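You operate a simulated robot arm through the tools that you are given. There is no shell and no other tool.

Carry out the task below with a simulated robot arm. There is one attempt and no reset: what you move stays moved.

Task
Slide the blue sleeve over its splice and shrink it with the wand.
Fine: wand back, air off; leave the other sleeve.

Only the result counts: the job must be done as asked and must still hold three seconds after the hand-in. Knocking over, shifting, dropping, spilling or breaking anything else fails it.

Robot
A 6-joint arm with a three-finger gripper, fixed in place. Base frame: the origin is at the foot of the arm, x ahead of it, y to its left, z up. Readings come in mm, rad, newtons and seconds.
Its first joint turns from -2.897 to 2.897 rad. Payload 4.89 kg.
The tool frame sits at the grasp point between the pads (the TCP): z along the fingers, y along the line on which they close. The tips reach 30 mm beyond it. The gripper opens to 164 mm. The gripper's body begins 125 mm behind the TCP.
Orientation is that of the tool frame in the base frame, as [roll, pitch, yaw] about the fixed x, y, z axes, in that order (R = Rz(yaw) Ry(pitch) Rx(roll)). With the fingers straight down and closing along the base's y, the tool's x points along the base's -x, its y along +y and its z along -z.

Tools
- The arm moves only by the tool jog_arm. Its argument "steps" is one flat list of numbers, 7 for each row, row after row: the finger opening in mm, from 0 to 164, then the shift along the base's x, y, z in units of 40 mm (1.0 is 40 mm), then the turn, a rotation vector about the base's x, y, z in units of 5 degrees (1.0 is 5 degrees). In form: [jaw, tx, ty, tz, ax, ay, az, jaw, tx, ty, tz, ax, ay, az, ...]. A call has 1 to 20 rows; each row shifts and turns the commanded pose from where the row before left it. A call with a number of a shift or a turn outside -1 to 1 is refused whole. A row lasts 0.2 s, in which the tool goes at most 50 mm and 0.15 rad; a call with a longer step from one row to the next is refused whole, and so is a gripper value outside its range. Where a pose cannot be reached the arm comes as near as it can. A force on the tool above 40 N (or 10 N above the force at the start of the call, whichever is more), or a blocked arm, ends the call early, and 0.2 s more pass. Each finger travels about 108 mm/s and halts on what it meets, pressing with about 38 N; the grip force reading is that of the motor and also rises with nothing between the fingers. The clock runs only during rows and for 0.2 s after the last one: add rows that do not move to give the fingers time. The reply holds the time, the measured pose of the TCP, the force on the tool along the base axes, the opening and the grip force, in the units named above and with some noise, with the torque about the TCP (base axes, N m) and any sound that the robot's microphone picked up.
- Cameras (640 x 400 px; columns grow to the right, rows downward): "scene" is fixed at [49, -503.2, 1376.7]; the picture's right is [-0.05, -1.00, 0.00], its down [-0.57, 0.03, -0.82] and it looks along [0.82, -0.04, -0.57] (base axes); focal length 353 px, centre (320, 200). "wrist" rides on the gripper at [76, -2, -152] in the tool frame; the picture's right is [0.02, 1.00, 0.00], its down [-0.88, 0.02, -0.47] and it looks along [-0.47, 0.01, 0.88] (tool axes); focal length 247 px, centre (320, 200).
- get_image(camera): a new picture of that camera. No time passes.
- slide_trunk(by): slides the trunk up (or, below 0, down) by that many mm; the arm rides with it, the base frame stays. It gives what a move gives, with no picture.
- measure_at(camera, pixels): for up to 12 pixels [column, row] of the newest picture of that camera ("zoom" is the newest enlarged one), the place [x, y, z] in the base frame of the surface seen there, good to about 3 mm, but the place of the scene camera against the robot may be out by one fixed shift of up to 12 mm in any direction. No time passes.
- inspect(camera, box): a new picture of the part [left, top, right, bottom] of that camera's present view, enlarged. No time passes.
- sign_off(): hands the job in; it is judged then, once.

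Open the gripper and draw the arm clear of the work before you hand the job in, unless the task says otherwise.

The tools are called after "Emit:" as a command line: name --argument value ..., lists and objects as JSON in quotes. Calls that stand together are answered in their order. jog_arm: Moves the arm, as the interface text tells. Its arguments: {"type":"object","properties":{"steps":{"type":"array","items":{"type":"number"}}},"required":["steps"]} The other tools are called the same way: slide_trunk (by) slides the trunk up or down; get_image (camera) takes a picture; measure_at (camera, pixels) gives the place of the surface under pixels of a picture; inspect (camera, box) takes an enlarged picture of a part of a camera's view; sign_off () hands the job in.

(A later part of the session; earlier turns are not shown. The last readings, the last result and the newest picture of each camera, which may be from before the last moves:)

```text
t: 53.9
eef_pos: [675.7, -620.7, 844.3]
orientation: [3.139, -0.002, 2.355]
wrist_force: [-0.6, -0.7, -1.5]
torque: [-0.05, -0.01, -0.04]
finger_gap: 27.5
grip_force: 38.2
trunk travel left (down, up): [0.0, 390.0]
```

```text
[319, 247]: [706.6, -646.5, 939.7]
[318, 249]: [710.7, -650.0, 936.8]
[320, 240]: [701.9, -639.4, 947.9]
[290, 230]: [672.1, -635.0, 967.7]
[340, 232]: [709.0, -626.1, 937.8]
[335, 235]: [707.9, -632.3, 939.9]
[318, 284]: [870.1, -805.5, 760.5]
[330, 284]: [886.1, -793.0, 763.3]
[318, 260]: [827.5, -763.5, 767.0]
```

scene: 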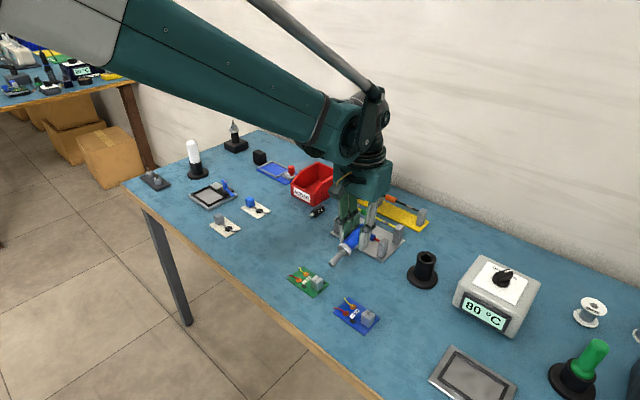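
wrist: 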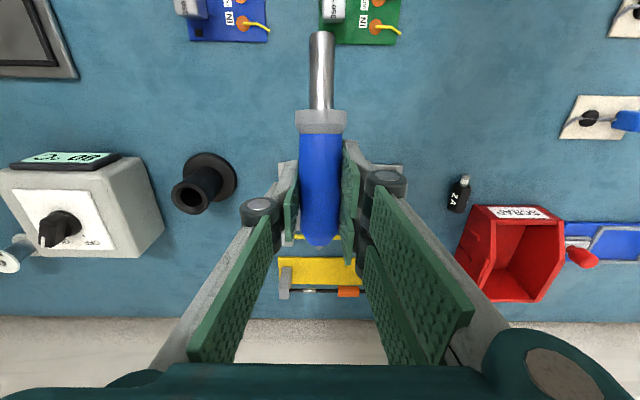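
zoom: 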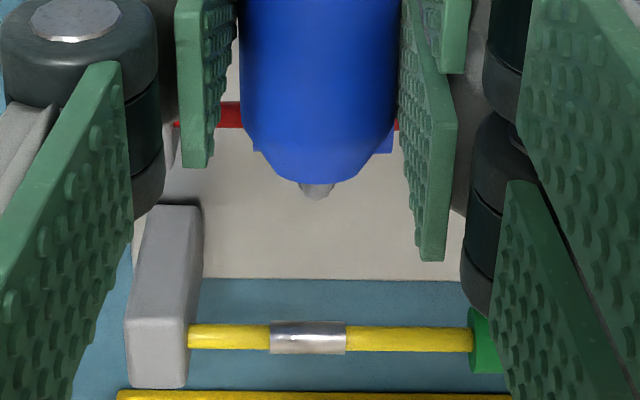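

The nozzle is centred over the sleeve within 2 mm (sleeve spans zoom 253–395, nozzle 317), gap ≈23 mm. Holding longer in short intervals while watching the sleeve.

Emit:
jog_arm --steps '[24, 0, 0, -0.1, 0, 0, 0, 24, 0, 0, -0.05, 0, 0, 0, 24, 0, 0, 0, 0, 0, 0, 24, 0, 0, 0, 0, 0, 0, 24, 0, 0, 0, 0, 0, 0, 24, 0, 0, 0, 0, 0, 0, 24, 0, 0, 0, 0, 0, 0, 24, 0, 0, 0, 0, 0, 0, 24, 0, 0, 0, 0, 0, 0, 24, 0, 0, 0, 0, 0, 0]'

Emit:
inspect --camera "scene" --box '[350, 210, 410, 260]'

Emit:
inspect --camera "wrist" --box '[280, 200, 360, 300]'

```text
t: 56.1
eef_pos: [676.3, -619.9, 837.7]
orientation: [3.139, 0.0, 2.355]
wrist_force: [-0.6, -0.7, -1.4]
torque: [0.02, -0.02, 0.01]
finger_gap: 27.6
grip_force: 38.4
trunk travel left (down, up): [0.0, 390.0]
```

```text
8.00 times, centred on (380, 235) of scene
```

zoom: 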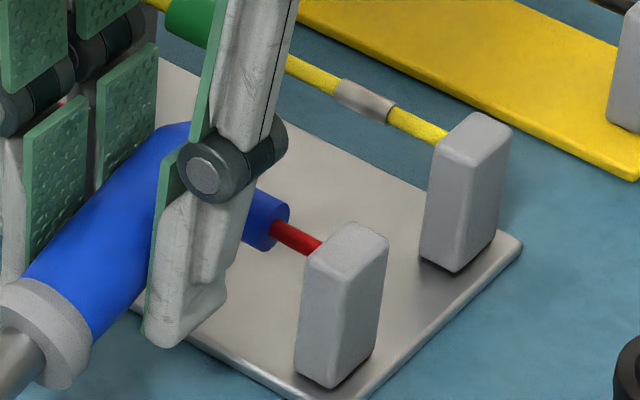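

```text
4.00 times, centred on (320, 250) of wrist
```

zoom: 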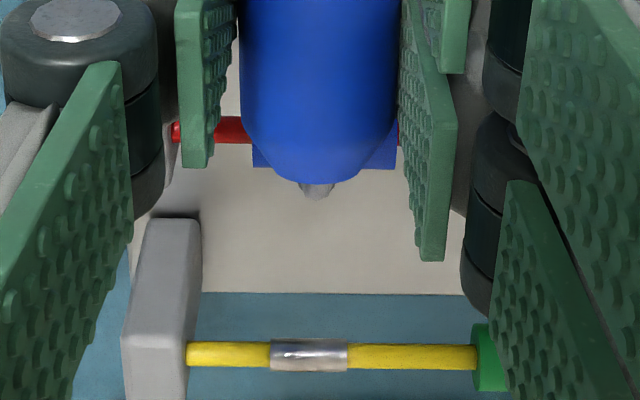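

Still not shrinking; the nozzle bend may point somewhat above square, so the jet could be passing beyond the sleeve. I'll raise 14 mm and lean the tool 15° inward so the jet comes down more steeply onto the sleeve.

Emit:
jog_arm --steps '[24, 0.03, -0.03, 0.35, 0, 0, 0, 24, 0, 0, 0, 0.7071, 0.7071, 0, 24, 0, 0, 0, 0.7071, 0.7071, 0, 24, 0, 0, 0, 0.7071, 0.7071, 0, 24, 0, 0, 0, 0, 0, 0, 24, 0, 0, 0, 0, 0, 0, 24, 0, 0, 0, 0, 0, 0]'

Emit:
inspect --camera "scene" --box '[350, 210, 410, 260]'

Emit:
inspect --camera "wrist" --box '[280, 200, 360, 300]'

```text
t: 57.7
eef_pos: [678.1, -620.3, 853.0]
orientation: [-3.141, -0.263, 2.354]
wrist_force: [-0.6, 0.3, -2.1]
torque: [-0.03, 0.01, -0.03]
finger_gap: 27.3
grip_force: 37.6
trunk travel left (down, up): [0.0, 390.0]
```

```text
8.00 times, centred on (380, 235) of scene
```

zoom: 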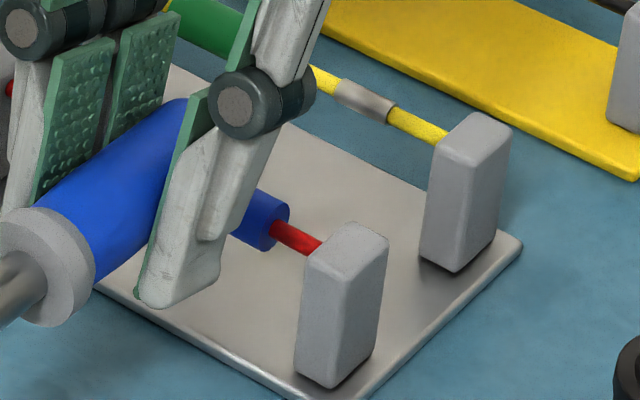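

```text
4.00 times, centred on (320, 250) of wrist
```

zoom: 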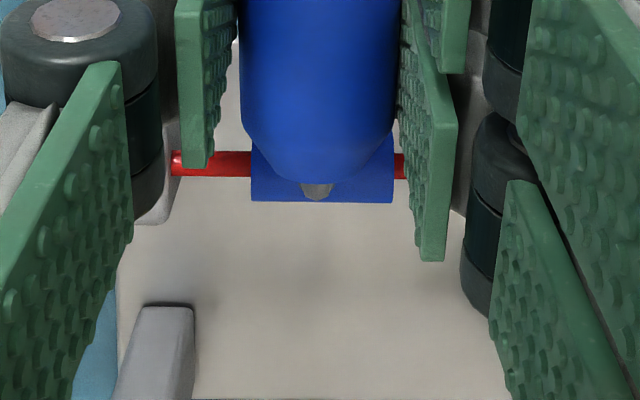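

The nozzle now visibly overlaps the sleeve in the wrist view (317,190). Holding here ~2 s and looking for a change in sleeve diameter.

Emit:
jog_arm --steps '[24, 0, 0, 0, 0, 0, 0, 24, 0, 0, 0, 0, 0, 0, 24, 0, 0, 0, 0, 0, 0, 24, 0, 0, 0, 0, 0, 0, 24, 0, 0, 0, 0, 0, 0, 24, 0, 0, 0, 0, 0, 0, 24, 0, 0, 0, 0, 0, 0, 24, 0, 0, 0, 0, 0, 0, 24, 0, 0, 0, 0, 0, 0, 24, 0, 0, 0, 0, 0, 0]'

Emit:
inspect --camera "scene" --box '[350, 210, 410, 260]'

Emit:
inspect --camera "wrist" --box '[280, 200, 360, 300]'

Emit:
inspect --camera "scene" --box '[450, 250, 546, 340]'

```text
t: 59.9
eef_pos: [679.5, -620.7, 852.4]
orientation: [-3.141, -0.264, 2.355]
wrist_force: [0.5, 0.2, 0.1]
torque: [0.0, -0.02, 0.01]
finger_gap: 27.4
grip_force: 38.0
trunk travel left (down, up): [0.0, 390.0]
```

```text
8.00 times, centred on (380, 235) of scene
```

zoom: 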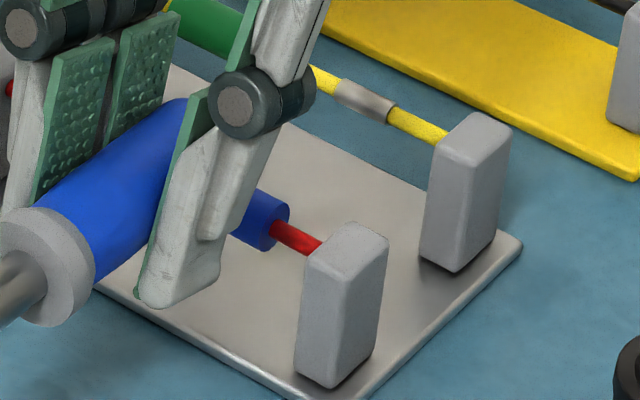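

```text
4.00 times, centred on (320, 250) of wrist
```

zoom: 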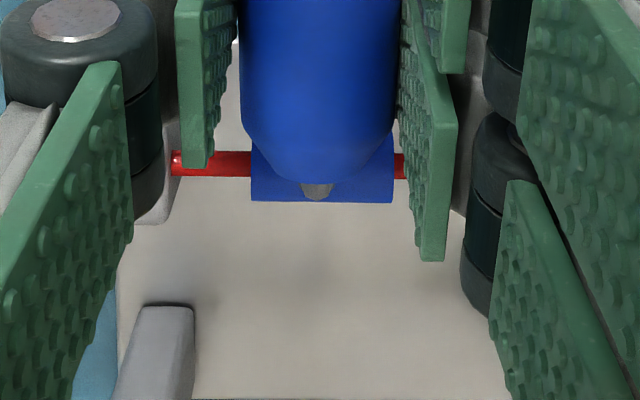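

```text
4.44 times, centred on (498, 295) of scene
```

zoom: 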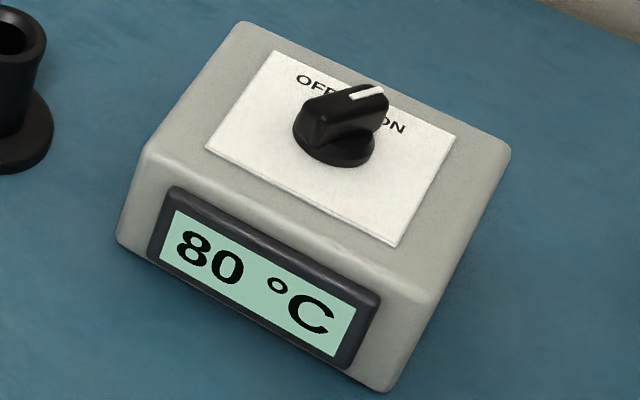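

Display stays at 80 °C with the knob at ON. I need to know the nozzle's real direction, so I'll zoom hard on it in the wrist view.

Emit:
inspect --camera "wrist" --box '[304, 232, 336, 256]'

Emit:
inspect --camera "scene" --box '[350, 205, 390, 245]'

```text
16.00 times, centred on (320, 244) of wrist
```

zoom: 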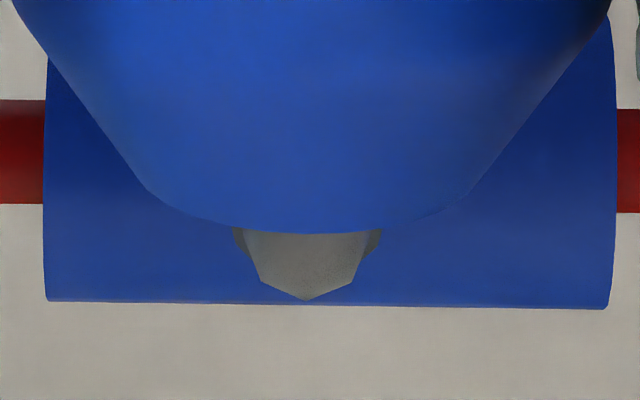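

```text
10.00 times, centred on (370, 225) of scene
```

zoom: 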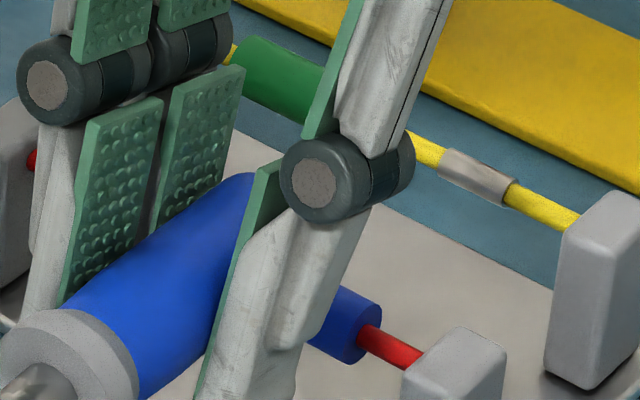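

Not shrinking and the nozzle direction is uncertain. I'll raise 100 mm and yaw -45° so the scene camera gets a clean side view of the nozzle.

Emit:
jog_arm --steps '[24, 0, 0, 0.85, 0, 0, 0, 24, 0, 0, 0.85, 0, 0, 0, 24, 0, 0, 0.85, 0, 0, 0, 24, 0, 0, 0, 0, 0, -1, 24, 0, 0, 0, 0, 0, -1, 24, 0, 0, 0, 0, 0, -1, 24, 0, 0, 0, 0, 0, -1, 24, 0, 0, 0, 0, 0, -1, 24, 0, 0, 0, 0, 0, -1, 24, 0, 0, 0, 0, 0, -1, 24, 0, 0, 0, 0, 0, -1, 24, 0, 0, 0, 0, 0, -1]'

Emit:
get_image --camera "scene"

Emit:
inspect --camera "scene" --box '[330, 150, 410, 225]'

```text
t: 62.5
eef_pos: [679.4, -620.8, 954.5]
orientation: [-3.14, -0.264, 1.569]
wrist_force: [0.9, 0.0, -1.7]
torque: [-0.02, 0.06, 0.01]
finger_gap: 27.4
grip_force: 38.1
trunk travel left (down, up): [0.0, 390.0]
```

```text
taken
```

scene: 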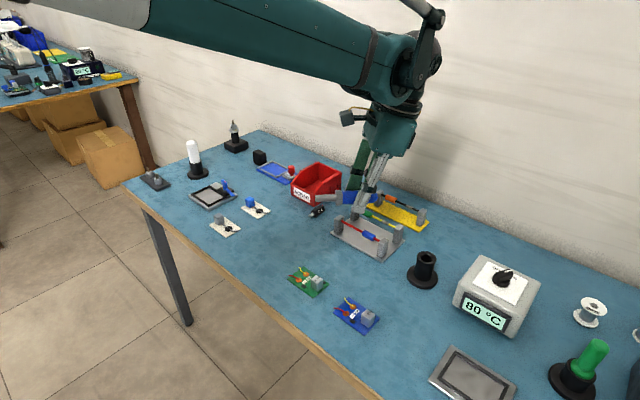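

```text
5.33 times, centred on (370, 188) of scene
```

zoom: 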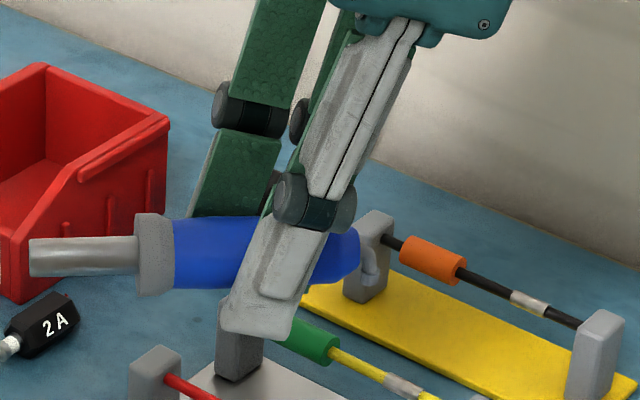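

The nozzle is visible at (379,201) in scene. Zooming right in on it.

Emit:
inspect --camera "scene" --box '[364, 190, 392, 211]'

Emit:
measure_at --camera "zoom" --pixels '[[200, 150], [320, 170], [340, 250], [345, 290], [350, 220], [300, 150]]'

```text
16.00 times, centred on (378, 200) of scene
```

zoom: 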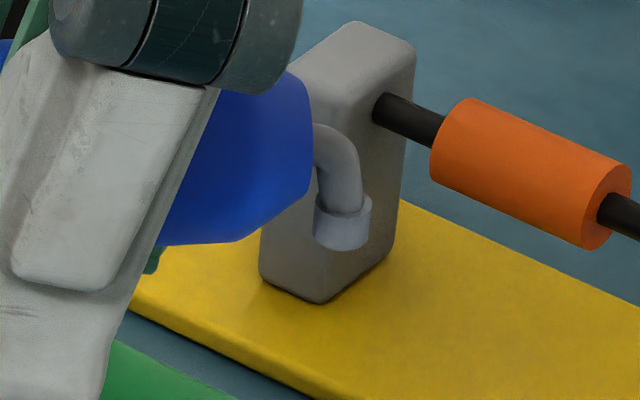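

```text
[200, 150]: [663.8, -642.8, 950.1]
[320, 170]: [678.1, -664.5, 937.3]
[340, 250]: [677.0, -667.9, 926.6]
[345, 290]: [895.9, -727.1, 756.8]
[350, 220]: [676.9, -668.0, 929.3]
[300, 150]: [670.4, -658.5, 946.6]
```

The nozzle bends ~90° and points straight down as intended, so the aim was right. With the wand lifted I can now look at the sleeve itself.

Emit:
inspect --camera "scene" --box '[330, 205, 410, 265]'

Emit:
get_image --camera "wrist"

```text
6.67 times, centred on (370, 235) of scene
```

zoom: 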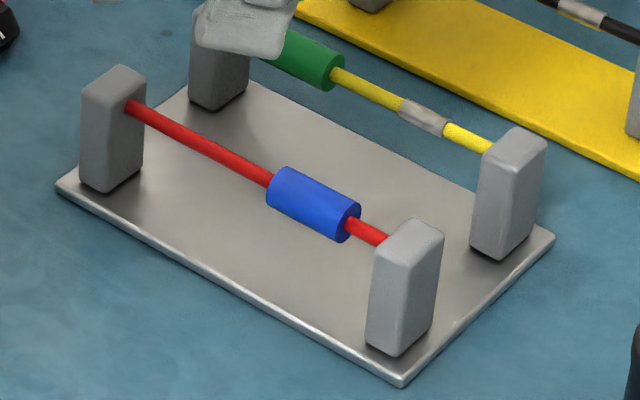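

```text
taken
```

wrist: 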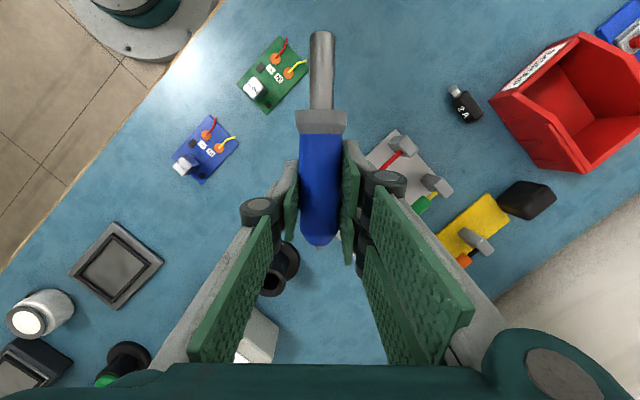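

The sleeve covers the splice but is unshrunk, so the heat isn't reaching it well enough: 20+ mm was likely too far. I'll turn back +45°, centre the jet (5 mm further out) and come down to a smaller gap of ~12 mm.

Emit:
jog_arm --steps '[24, 0, 0, 0, 0, 0, 1, 24, 0, 0, 0, 0, 0, 1, 24, 0, 0, 0, 0, 0, 1, 24, 0, 0, 0, 0, 0, 1, 24, 0, 0, 0, 0, 0, 1, 24, 0, 0, 0, 0, 0, 1, 24, 0, 0, 0, 0, 0, 1, 24, 0, 0, 0, 0, 0, 1, 24, 0.115, -0.061, 0, 0, 0, 1, 24, 0, 0, -0.8, 0, 0, 0, 24, 0, 0, -0.8, 0, 0, 0, 24, 0, 0, -0.8, 0, 0, 0, 24, 0, 0, 0, 0, 0, 0]'

Emit:
get_image --camera "wrist"

Emit:
inspect --camera "wrist" --box '[280, 200, 360, 300]'

```text
t: 65.3
eef_pos: [682.9, -624.1, 860.4]
orientation: [3.141, -0.263, 2.355]
wrist_force: [-0.7, 0.6, 0.0]
torque: [-0.04, -0.05, 0.01]
finger_gap: 27.6
grip_force: 38.6
trunk travel left (down, up): [0.0, 390.0]
```

```text
taken
```

wrist: 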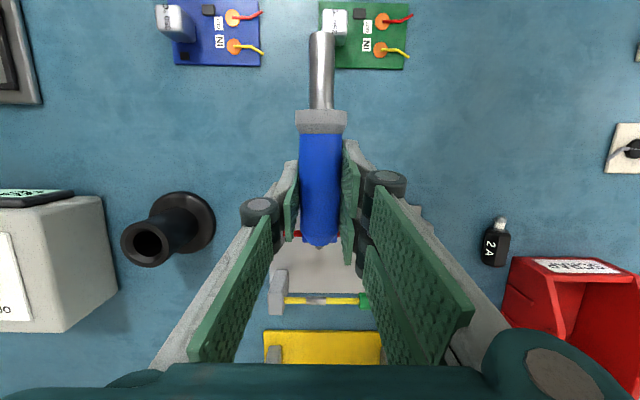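

```text
4.00 times, centred on (320, 250) of wrist
```

zoom: 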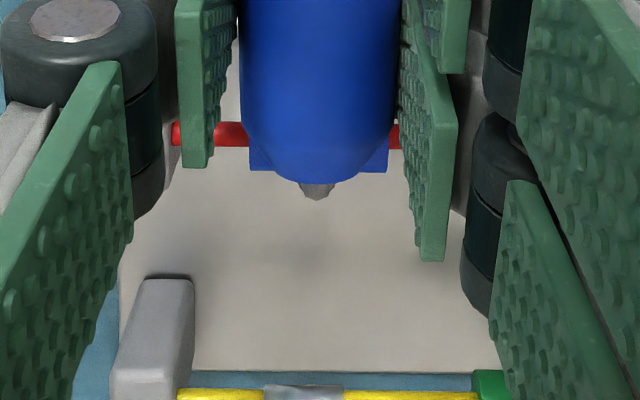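

Aligned (nozzle col 317 vs sleeve centre 318.5; wire row matches prediction). Lowering 16 mm to ~10 mm gap and holding 2 s.

Emit:
jog_arm --steps '[24, 0, 0, -0.2, 0, 0, 0, 24, 0, 0, -0.2, 0, 0, 0, 24, 0, 0, 0, 0, 0, 0, 24, 0, 0, 0, 0, 0, 0, 24, 0, 0, 0, 0, 0, 0, 24, 0, 0, 0, 0, 0, 0, 24, 0, 0, 0, 0, 0, 0, 24, 0, 0, 0, 0, 0, 0, 24, 0, 0, 0, 0, 0, 0, 24, 0, 0, 0, 0, 0, 0]'

Emit:
inspect --camera "wrist" --box '[280, 200, 360, 300]'

Emit:
inspect --camera "scene" --box '[350, 210, 410, 260]'

```text
t: 67.5
eef_pos: [683.0, -623.8, 843.2]
orientation: [-3.14, -0.263, 2.353]
wrist_force: [-0.3, -0.8, -1.3]
torque: [0.0, -0.01, 0.01]
finger_gap: 27.4
grip_force: 37.8
trunk travel left (down, up): [0.0, 390.0]
```

```text
4.00 times, centred on (320, 250) of wrist
```

zoom: 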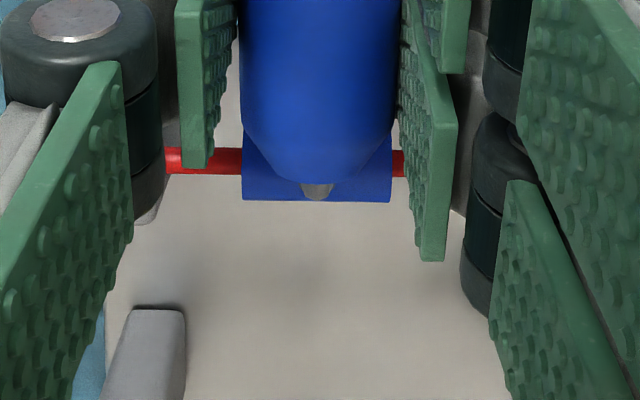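

```text
8.00 times, centred on (380, 235) of scene
```

zoom: 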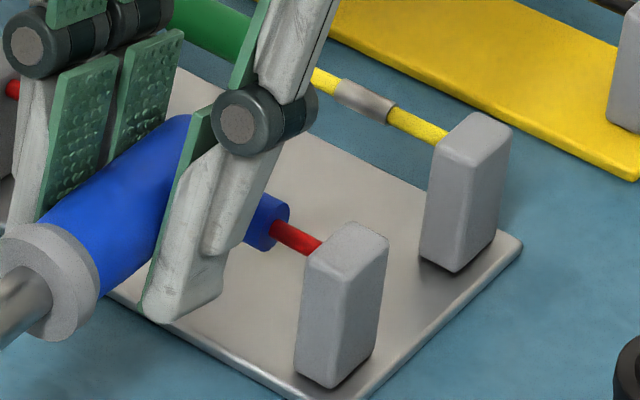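

No visible change yet at ~10 mm. Holding another ~3.5 s.

Emit:
jog_arm --steps '[24, 0, 0, 0, 0, 0, 0, 24, 0, 0, 0, 0, 0, 0, 24, 0, 0, 0, 0, 0, 0, 24, 0, 0, 0, 0, 0, 0, 24, 0, 0, 0, 0, 0, 0, 24, 0, 0, 0, 0, 0, 0, 24, 0, 0, 0, 0, 0, 0, 24, 0, 0, 0, 0, 0, 0, 24, 0, 0, 0, 0, 0, 0, 24, 0, 0, 0, 0, 0, 0, 24, 0, 0, 0, 0, 0, 0, 24, 0, 0, 0, 0, 0, 0, 24, 0, 0, 0, 0, 0, 0, 24, 0, 0, 0, 0, 0, 0, 24, 0, 0, 0, 0, 0, 0, 24, 0, 0, 0, 0, 0, 0]'

Emit:
inspect --camera "wrist" --box '[280, 200, 360, 300]'

Emit:
inspect --camera "scene" --box '[350, 210, 410, 260]'

Emit:
get_image --camera "scene"

```text
t: 70.9
eef_pos: [682.9, -622.6, 842.7]
orientation: [-3.141, -0.264, 2.355]
wrist_force: [-0.2, -0.1, -0.7]
torque: [-0.04, 0.0, -0.04]
finger_gap: 27.5
grip_force: 38.1
trunk travel left (down, up): [0.0, 390.0]
```

```text
4.00 times, centred on (320, 250) of wrist
```

zoom: 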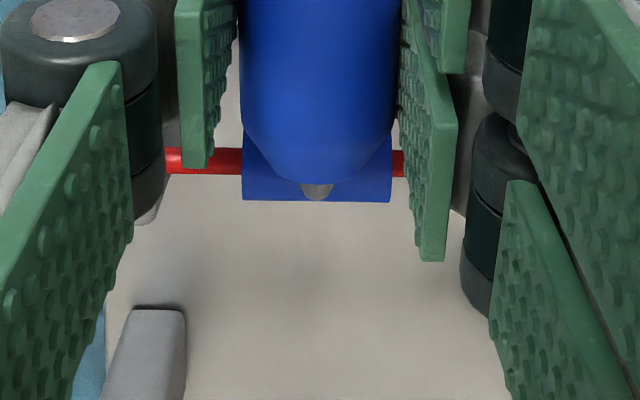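

```text
8.00 times, centred on (380, 235) of scene
```

zoom: 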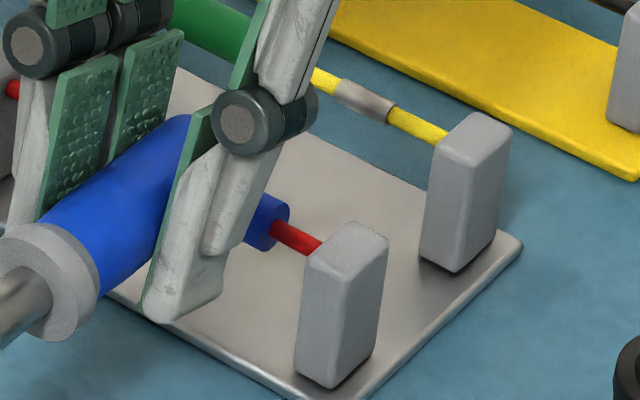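

```text
taken
```

scene: 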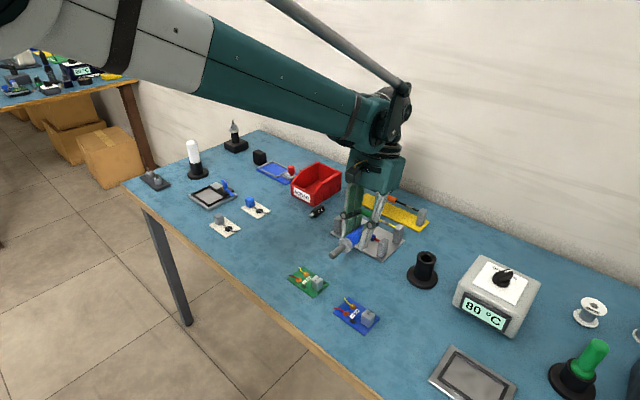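

Still nothing at the centre. The heat may need to cover the whole sleeve length, so I'll sweep slowly along the wire ±12 mm at this gap.

Emit:
jog_arm --steps '[24, 0.053, 0.053, 0, 0, 0, 0, 24, 0.053, 0.053, 0, 0, 0, 0, 24, 0.053, 0.053, 0, 0, 0, 0, 24, 0.053, 0.053, 0, 0, 0, 0, 24, 0, 0, 0, 0, 0, 0, 24, 0, 0, 0, 0, 0, 0, 24, 0, 0, 0, 0, 0, 0, 24, 0, 0, 0, 0, 0, 0, 24, -0.053, -0.053, 0, 0, 0, 0, 24, -0.053, -0.053, 0, 0, 0, 0, 24, -0.053, -0.053, 0, 0, 0, 0, 24, -0.053, -0.053, 0, 0, 0, 0, 24, -0.053, -0.053, 0, 0, 0, 0, 24, -0.053, -0.053, 0, 0, 0, 0, 24, -0.053, -0.053, 0, 0, 0, 0, 24, -0.053, -0.053, 0, 0, 0, 0, 24, 0, 0, 0, 0, 0, 0, 24, 0, 0, 0, 0, 0, 0, 24, 0, 0, 0, 0, 0, 0, 24, 0, 0, 0, 0, 0, 0]'

Emit:
inspect --camera "wrist" --box '[280, 200, 360, 300]'

Emit:
inspect --camera "scene" --box '[350, 210, 410, 260]'

```text
t: 75.1
eef_pos: [674.0, -632.2, 842.6]
orientation: [3.141, -0.265, 2.354]
wrist_force: [-0.3, -0.1, -0.7]
torque: [0.0, 0.0, 0.02]
finger_gap: 27.7
grip_force: 38.5
trunk travel left (down, up): [0.0, 390.0]
```

```text
4.00 times, centred on (320, 250) of wrist
```

zoom: 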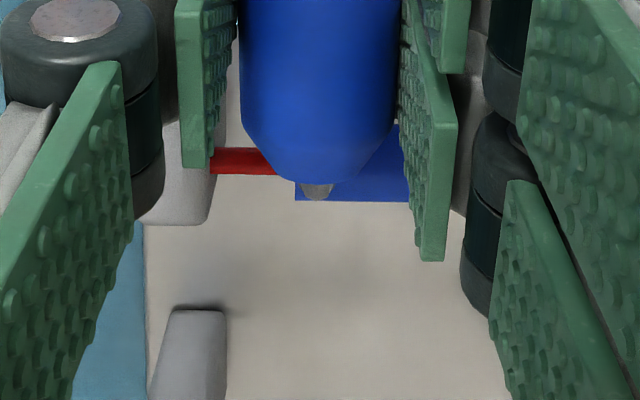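

```text
8.00 times, centred on (380, 235) of scene
```

zoom: 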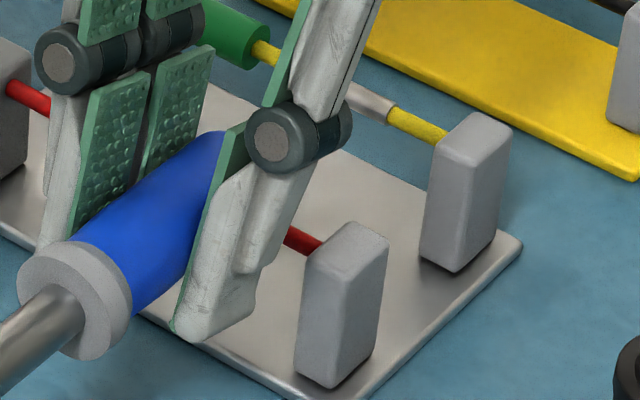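

No shrink from sweeping either. Checking the station display and knob closely again.

Emit:
inspect --camera "scene" --box '[450, 250, 546, 340]'

Emit:
inspect --camera "scene" --box '[480, 255, 530, 292]'

Emit:
get_image --camera "wrist"

```text
4.44 times, centred on (498, 295) of scene
```

zoom: 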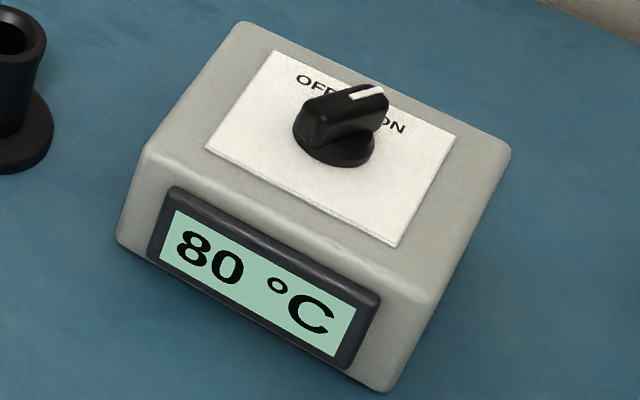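

```text
10.81 times, centred on (505, 274) of scene
```

zoom: 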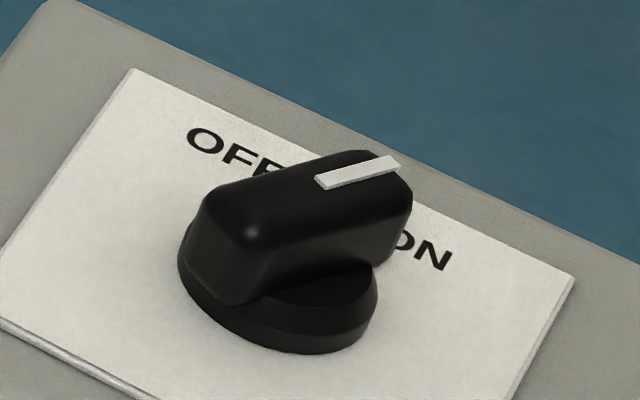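

```text
taken
```

wrist: 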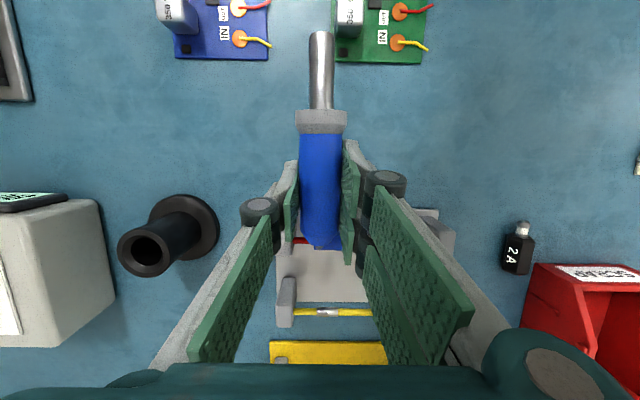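

Knob is squarely at ON and the display steady at 80 °C, so the air is only moderately hot; it probably needs more dwell per spot. I'll do a much slower pass along the sleeve from this end.

Emit:
jog_arm --steps '[24, 0, 0, 0, 0, 0, 0, 24, 0, 0, 0, 0, 0, 0, 24, 0, 0, 0, 0, 0, 0, 24, 0, 0, 0, 0, 0, 0, 24, 0, 0, 0, 0, 0, 0, 24, 0, 0, 0, 0, 0, 0, 24, 0, 0, 0, 0, 0, 0, 24, 0, 0, 0, 0, 0, 0, 24, 0.04, 0.04, 0, 0, 0, 0, 24, 0.04, 0.04, 0, 0, 0, 0, 24, 0, 0, 0, 0, 0, 0, 24, 0, 0, 0, 0, 0, 0, 24, 0, 0, 0, 0, 0, 0, 24, 0, 0, 0, 0, 0, 0, 24, 0, 0, 0, 0, 0, 0, 24, 0, 0, 0, 0, 0, 0, 24, 0, 0, 0, 0, 0, 0, 24, 0, 0, 0, 0, 0, 0, 24, 0.04, 0.04, 0, 0, 0, 0, 24, 0.04, 0.04, 0, 0, 0, 0]'

Emit:
inspect --camera "wrist" --box '[280, 200, 360, 300]'

Emit:
inspect --camera "scene" --box '[350, 210, 410, 260]'

```text
t: 79.3
eef_pos: [681.1, -624.4, 842.0]
orientation: [3.14, -0.264, 2.355]
wrist_force: [0.4, -0.4, -1.1]
torque: [0.03, -0.06, 0.02]
finger_gap: 27.7
grip_force: 37.5
trunk travel left (down, up): [0.0, 390.0]
```

```text
4.00 times, centred on (320, 250) of wrist
```

zoom: 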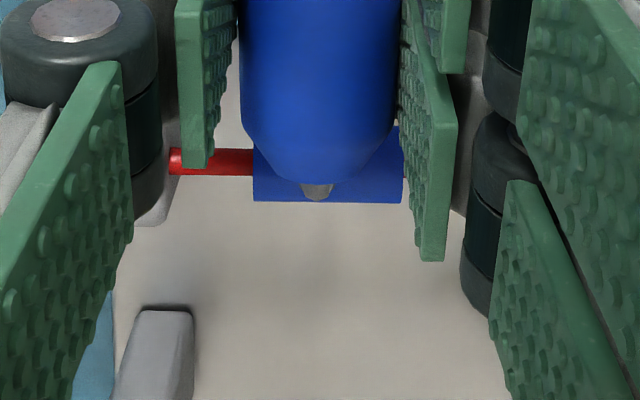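

```text
8.00 times, centred on (380, 235) of scene
```

zoom: 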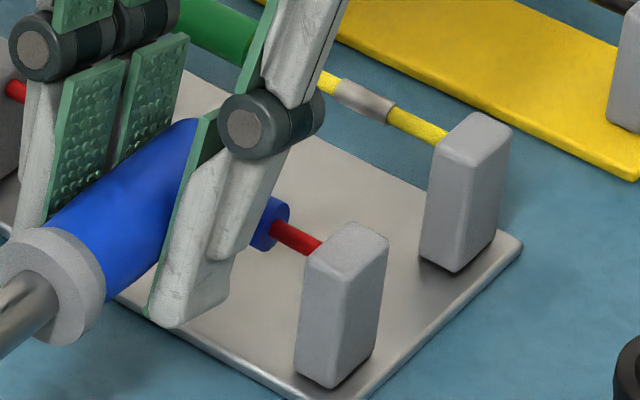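

Still no change. I'll centre over the sleeve again, close the gap to ~5 mm and dwell for longer.

Emit:
jog_arm --steps '[24, 0.035, 0.035, -0.04, 0, 0, 0, 24, 0, 0, -0.04, 0, 0, 0, 24, 0, 0, 0, 0, 0, 0, 24, 0, 0, 0, 0, 0, 0, 24, 0, 0, 0, 0, 0, 0, 24, 0, 0, 0, 0, 0, 0, 24, 0, 0, 0, 0, 0, 0, 24, 0, 0, 0, 0, 0, 0, 24, 0, 0, 0, 0, 0, 0, 24, 0, 0, 0, 0, 0, 0, 24, 0, 0, 0, 0, 0, 0, 24, 0, 0, 0, 0, 0, 0, 24, 0, 0, 0, 0, 0, 0, 24, 0, 0, 0, 0, 0, 0, 24, 0, 0, 0, 0, 0, 0, 24, 0, 0, 0, 0, 0, 0, 24, 0, 0, 0, 0, 0, 0, 24, 0, 0, 0, 0, 0, 0, 24, 0, 0, 0, 0, 0, 0, 24, 0, 0, 0, 0, 0, 0]'

Emit:
inspect --camera "wrist" --box '[280, 200, 360, 300]'

Emit:
get_image --camera "scene"

```text
t: 83.5
eef_pos: [682.4, -623.1, 839.4]
orientation: [3.14, -0.263, 2.355]
wrist_force: [0.5, 0.6, -1.0]
torque: [-0.01, -0.02, -0.01]
finger_gap: 27.7
grip_force: 38.3
trunk travel left (down, up): [0.0, 390.0]
```

```text
4.00 times, centred on (320, 250) of wrist
```

zoom: 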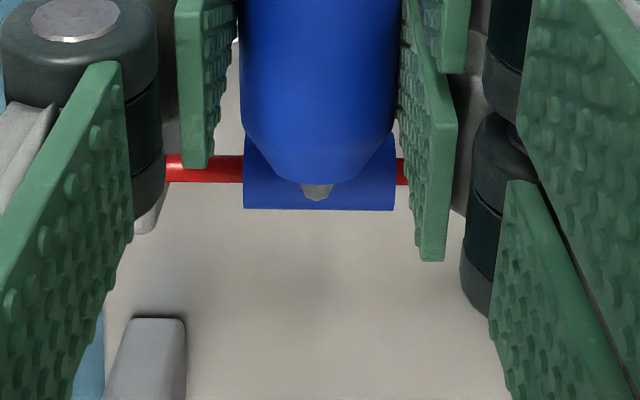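

```text
taken
```

scene: 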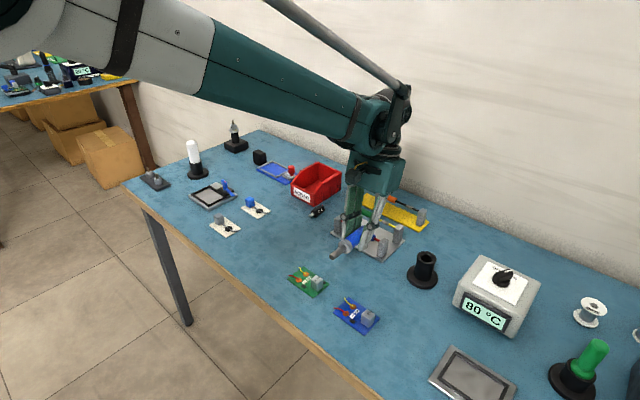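

Still unchanged, so I should recheck my assumptions about which station feeds this wand. Zooming in on other objects for labels.

Emit:
inspect --camera "scene" --box '[225, 115, 300, 190]'

Emit:
inspect --camera "scene" --box '[140, 130, 240, 215]'

Emit:
inspect --camera "scene" --box '[300, 165, 370, 225]'

Emit:
inspect --camera "scene" --box '[560, 320, 640, 400]'

```text
5.33 times, centred on (262, 152) of scene
```

zoom: 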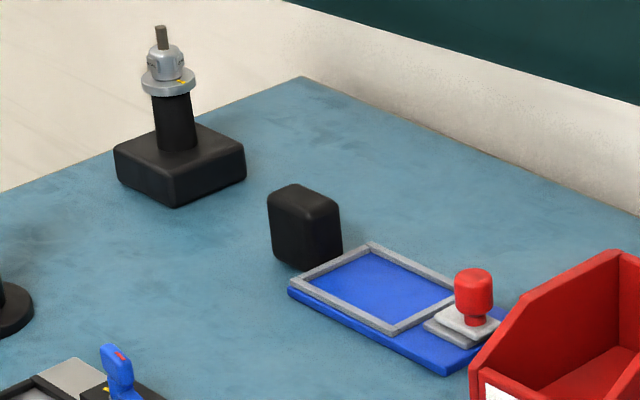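

```text
4.71 times, centred on (190, 172) of scene
```

zoom: 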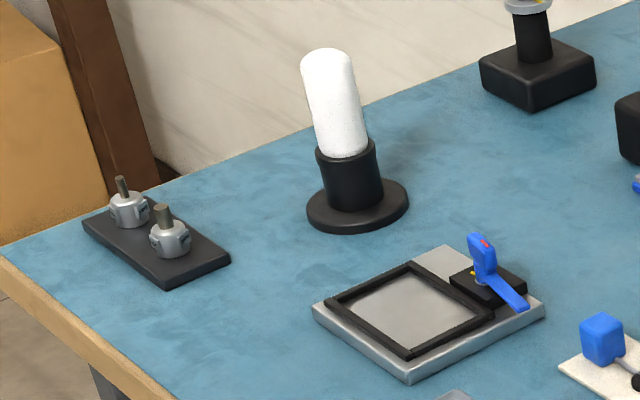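

```text
6.67 times, centred on (335, 195) of scene
```

zoom: 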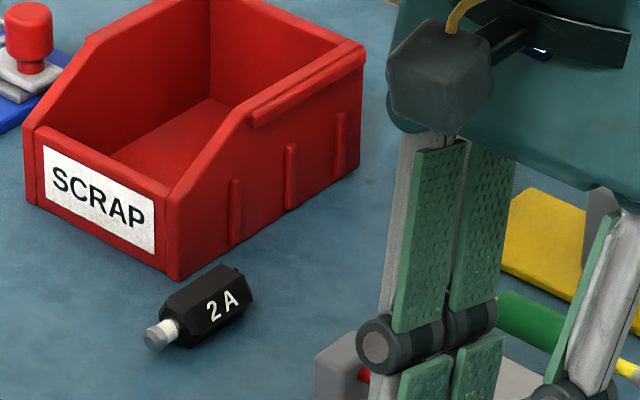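

```text
5.00 times, centred on (600, 360) of scene
```

zoom: 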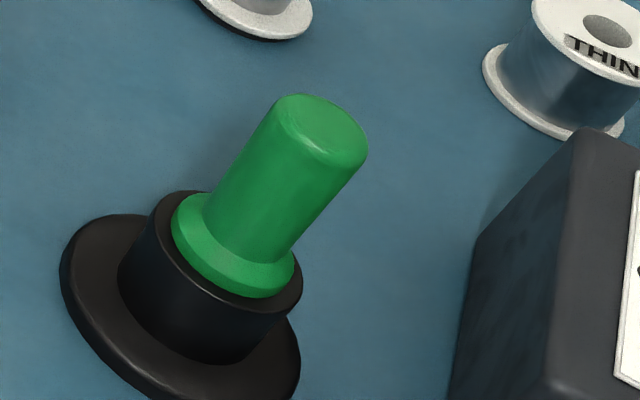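

Labels don't suggest any other air control. I'll keep the jet on the sleeve continuously for a longer dwell before changing anything else.

Emit:
jog_arm --steps '[24, 0, 0, 0, 0, 0, 0, 24, 0, 0, 0, 0, 0, 0, 24, 0, 0, 0, 0, 0, 0, 24, 0, 0, 0, 0, 0, 0, 24, 0, 0, 0, 0, 0, 0, 24, 0, 0, 0, 0, 0, 0, 24, 0, 0, 0, 0, 0, 0, 24, 0, 0, 0, 0, 0, 0, 24, 0, 0, 0, 0, 0, 0, 24, 0, 0, 0, 0, 0, 0, 24, 0, 0, 0, 0, 0, 0, 24, 0, 0, 0, 0, 0, 0, 24, 0, 0, 0, 0, 0, 0, 24, 0, 0, 0, 0, 0, 0, 24, 0, 0, 0, 0, 0, 0, 24, 0, 0, 0, 0, 0, 0, 24, 0, 0, 0, 0, 0, 0, 24, 0, 0, 0, 0, 0, 0, 24, 0, 0, 0, 0, 0, 0, 24, 0, 0, 0, 0, 0, 0]'

Emit:
inspect --camera "wrist" --box '[280, 200, 360, 300]'

Emit:
inspect --camera "scene" --box '[350, 210, 410, 260]'

Emit:
inspect --camera "scene" --box '[450, 250, 546, 340]'

```text
t: 87.7
eef_pos: [682.0, -623.1, 840.4]
orientation: [-3.141, -0.261, 2.354]
wrist_force: [0.9, 0.4, -0.3]
torque: [0.01, 0.01, -0.02]
finger_gap: 27.5
grip_force: 38.2
trunk travel left (down, up): [0.0, 390.0]
```

```text
4.00 times, centred on (320, 250) of wrist
```

zoom: 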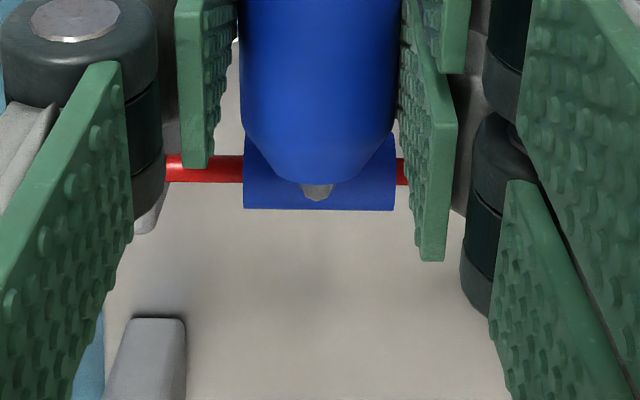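

```text
8.00 times, centred on (380, 235) of scene
```

zoom: 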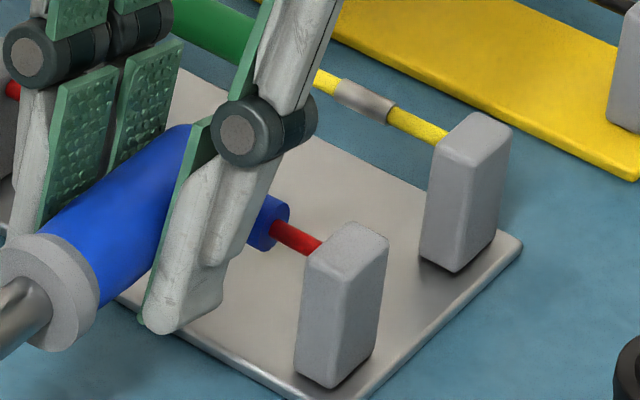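

```text
4.44 times, centred on (498, 295) of scene
```

zoom: 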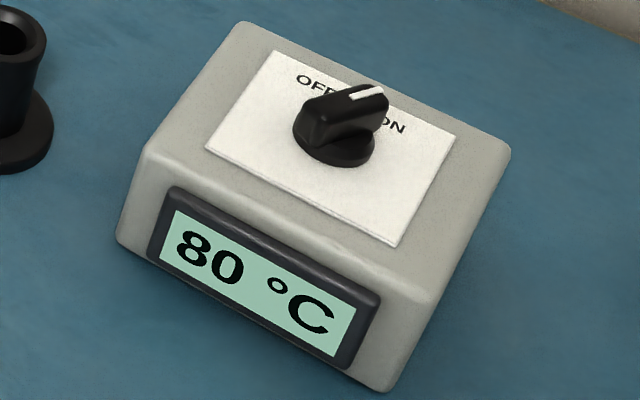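

Nothing at the centre. The far (+) end of the sleeve has had little heat so far, so I'll dwell there too before concluding.

Emit:
jog_arm --steps '[24, 0.05, 0.05, 0.05, 0, 0, 0, 24, 0.05, 0.05, 0, 0, 0, 0, 24, 0, 0, 0, 0, 0, 0, 24, 0, 0, 0, 0, 0, 0, 24, 0, 0, 0, 0, 0, 0, 24, 0, 0, 0, 0, 0, 0, 24, 0, 0, 0, 0, 0, 0, 24, 0, 0, 0, 0, 0, 0, 24, 0, 0, 0, 0, 0, 0, 24, 0.05, 0.05, 0, 0, 0, 0, 24, 0.05, 0.05, 0, 0, 0, 0, 24, 0, 0, 0, 0, 0, 0, 24, 0, 0, 0, 0, 0, 0, 24, 0, 0, 0, 0, 0, 0, 24, 0, 0, 0, 0, 0, 0, 24, 0, 0, 0, 0, 0, 0, 24, 0, 0, 0, 0, 0, 0, 24, 0, 0, 0, 0, 0, 0, 24, 0, 0, 0, 0, 0, 0, 24, 0, 0, 0, 0, 0, 0]'

Emit:
inspect --camera "wrist" --box '[280, 200, 360, 300]'

Emit:
inspect --camera "scene" --box '[350, 210, 410, 260]'

```text
t: 91.9
eef_pos: [691.2, -615.0, 843.0]
orientation: [3.141, -0.264, 2.354]
wrist_force: [0.4, -0.3, -0.3]
torque: [-0.03, 0.03, 0.01]
finger_gap: 27.4
grip_force: 38.0
trunk travel left (down, up): [0.0, 390.0]
```

```text
4.00 times, centred on (320, 250) of wrist
```

zoom: 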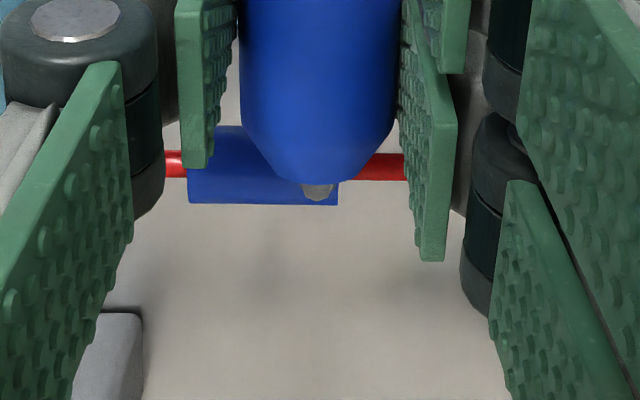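

```text
8.00 times, centred on (380, 235) of scene
```

zoom: 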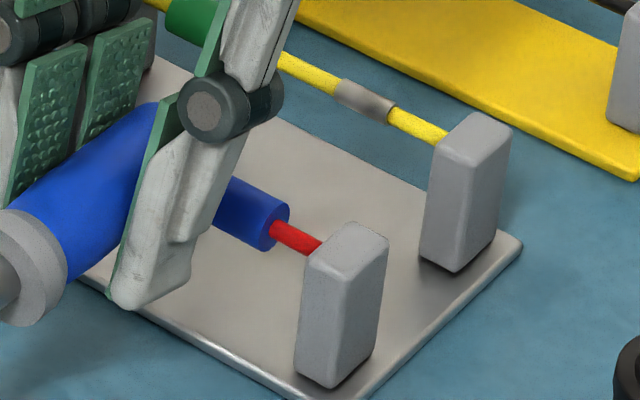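

Still no effect anywhere along the sleeve, so this wand isn't blowing hot enough air; 80 °C may even be a different device's setting. I'll return the wand to its holder safely first, then investigate the stations.

Emit:
jog_arm --steps '[24, 0, 0, 1, 0, 0, 0, 24, 0, 0, 1, 0, 0, 0, 24, -0.109, -0.2157, 0.1, -0.7071, -0.7071, 0, 24, -0.109, -0.2157, 0.1, -0.7071, -0.7071, 0, 24, -0.109, -0.2157, 0.1, -0.7071, -0.7071, 0, 24, -0.109, -0.2157, 0.1, -0.7071, -0.7071, 0, 24, -0.109, -0.2157, 0.1, -0.7071, -0.7071, 0, 24, -0.109, -0.2157, 0.1, -0.7071, -0.7071, 0, 24, -0.109, -0.2157, 0.1, -0.7071, -0.7071, 0, 24, -0.109, -0.2157, 0.1, -0.7071, -0.7071, 0, 24, -0.109, -0.2157, 0.1, -0.7071, -0.7071, 0, 24, -0.109, -0.2157, 0.1, -0.7071, -0.7071, 0, 24, -0.109, -0.2157, 0.1, -0.7071, -0.7071, 0, 24, -0.109, -0.2157, 0.1, -0.7071, -0.7071, 0, 24, -0.109, -0.2157, 0.1, -0.7071, -0.7071, 0, 24, -0.109, -0.2157, 0.1, -0.7071, -0.7071, 0, 24, -0.109, -0.2157, 0.1, -0.7071, -0.7071, 0, 24, -0.109, -0.2157, 0.1, -0.7071, -0.7071, 0, 24, -0.109, -0.2157, 0.1, -0.7071, -0.7071, 0, 24, -0.109, -0.2157, 0.1, -0.7071, -0.7071, 0]'

Emit:
get_image --camera "wrist"

Emit:
get_image --camera "scene"

```text
t: 96.1
eef_pos: [610.7, -770.0, 995.3]
orientation: [3.132, 1.311, 2.349]
wrist_force: [0.2, 0.5, -0.6]
torque: [0.0, 0.07, -0.03]
finger_gap: 27.6
grip_force: 38.2
trunk travel left (down, up): [0.0, 390.0]
```

```text
taken
```

wrist: 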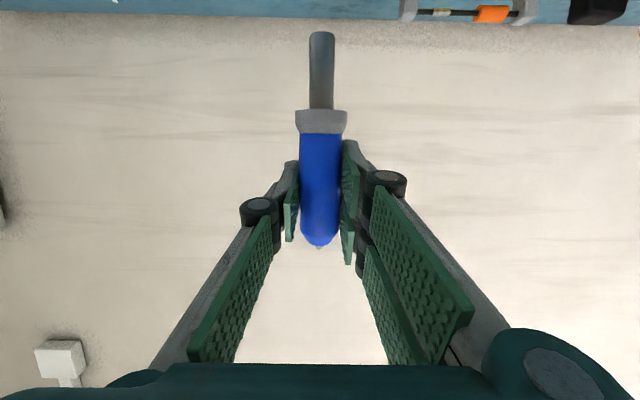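

```text
taken
```

scene: 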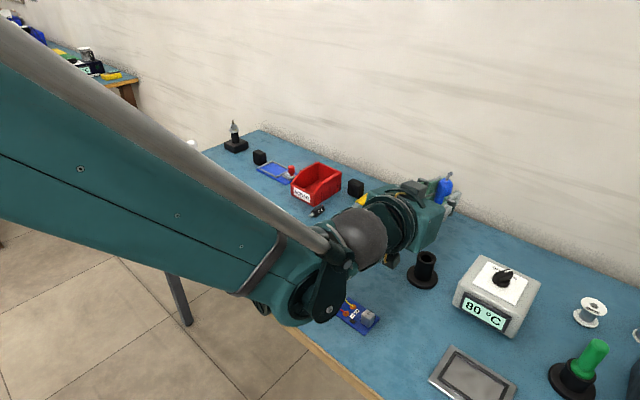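

Same pose as after the lift. Lowering straight down toward the recorded grasp height (878.9), first ~108 mm.

Emit:
jog_arm --steps '[24, 0, 0, -0.5, 0, 0, 0, 24, 0, 0, -0.5, 0, 0, 0, 24, 0, 0, -0.5, 0, 0, 0, 24, 0, 0, -0.5, 0, 0, 0, 24, 0, 0, -0.4, 0, 0, 0, 24, 0, 0, -0.3, 0, 0, 0, 24, 0, 0, 0, 0, 0, 0]'

Emit:
get_image --camera "wrist"

Emit:
inspect --camera "scene" --box '[390, 190, 470, 300]'

```text
t: 97.7
eef_pos: [611.3, -770.5, 885.4]
orientation: [3.133, 1.307, 2.348]
wrist_force: [0.4, 0.5, -1.6]
torque: [0.01, 0.01, 0.03]
finger_gap: 27.8
grip_force: 38.2
trunk travel left (down, up): [0.0, 390.0]
```

```text
taken
```

wrist: 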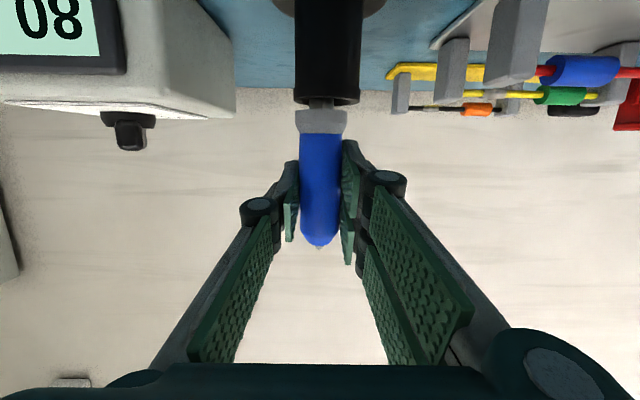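

```text
3.64 times, centred on (430, 245) of scene
```

zoom: 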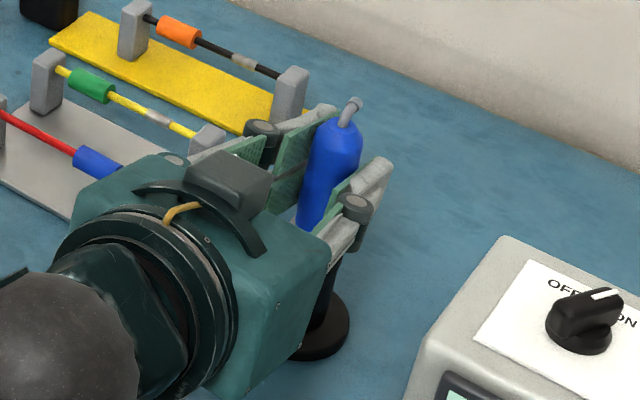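

The stem is inside the bore with the collar ~6 mm above the rim. Lowering the last bit and checking force.

Emit:
jog_arm --steps '[24, 0, 0, -0.08, 0, 0, 0, 24, 0, 0, -0.07, 0, 0, 0, 24, 0, 0, 0, 0, 0, 0]'

Emit:
get_image --camera "wrist"

```text
t: 98.5
eef_pos: [610.2, -771.2, 880.0]
orientation: [3.131, 1.309, 2.348]
wrist_force: [1.8, -1.5, 4.0]
torque: [0.02, -0.06, 0.0]
finger_gap: 27.7
grip_force: 38.1
trunk travel left (down, up): [0.0, 390.0]
```

```text
taken
```

wrist: 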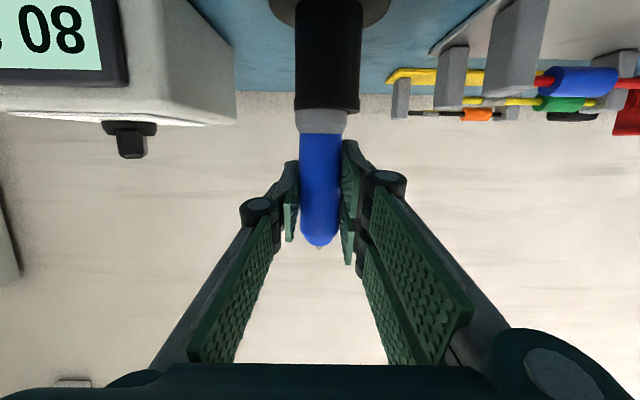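

Seated (4 N upward reaction). Releasing and backing straight off along the approach line.

Emit:
jog_arm --steps '[34, 0, 0, 0, 0, 0, 0, 50, 0, 0, 0, 0, 0, 0, 70, 0, 0, 0, 0, 0, 0, 70, 0, 0, 0, 0, 0, 0, 70, -0.41, 0.41, 0.155, 0, 0, 0, 70, -0.41, 0.41, 0.155, 0, 0, 0, 70, -0.41, 0.41, 0.155, 0, 0, 0, 70, -0.41, 0.41, 0.155, 0, 0, 0, 70, -0.41, 0.41, 0.155, 0, 0, 0, 70, 0, 0, 0.74, 0, 0, 0, 70, 0, 0, 0.74, 0, 0, 0, 70, 0, 0, 0.74, 0, 0, 0]'

Emit:
get_image --camera "wrist"

Emit:
get_image --camera "scene"

```text
t: 101.1
eef_pos: [530.6, -690.0, 999.4]
orientation: [3.134, 1.309, 2.349]
wrist_force: [0.7, -1.6, 0.5]
torque: [0.0, -0.03, 0.03]
finger_gap: 70.2
grip_force: 0.1
trunk travel left (down, up): [0.0, 390.0]
```

```text
taken
```

wrist: 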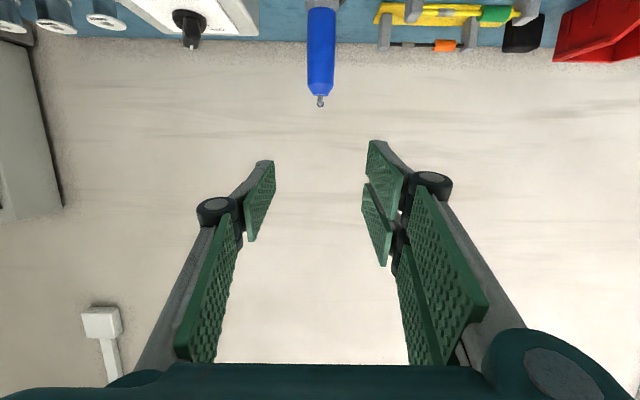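

```text
taken
```

scene: 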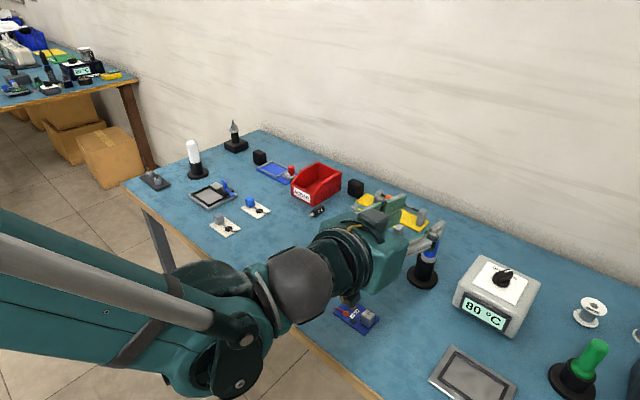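

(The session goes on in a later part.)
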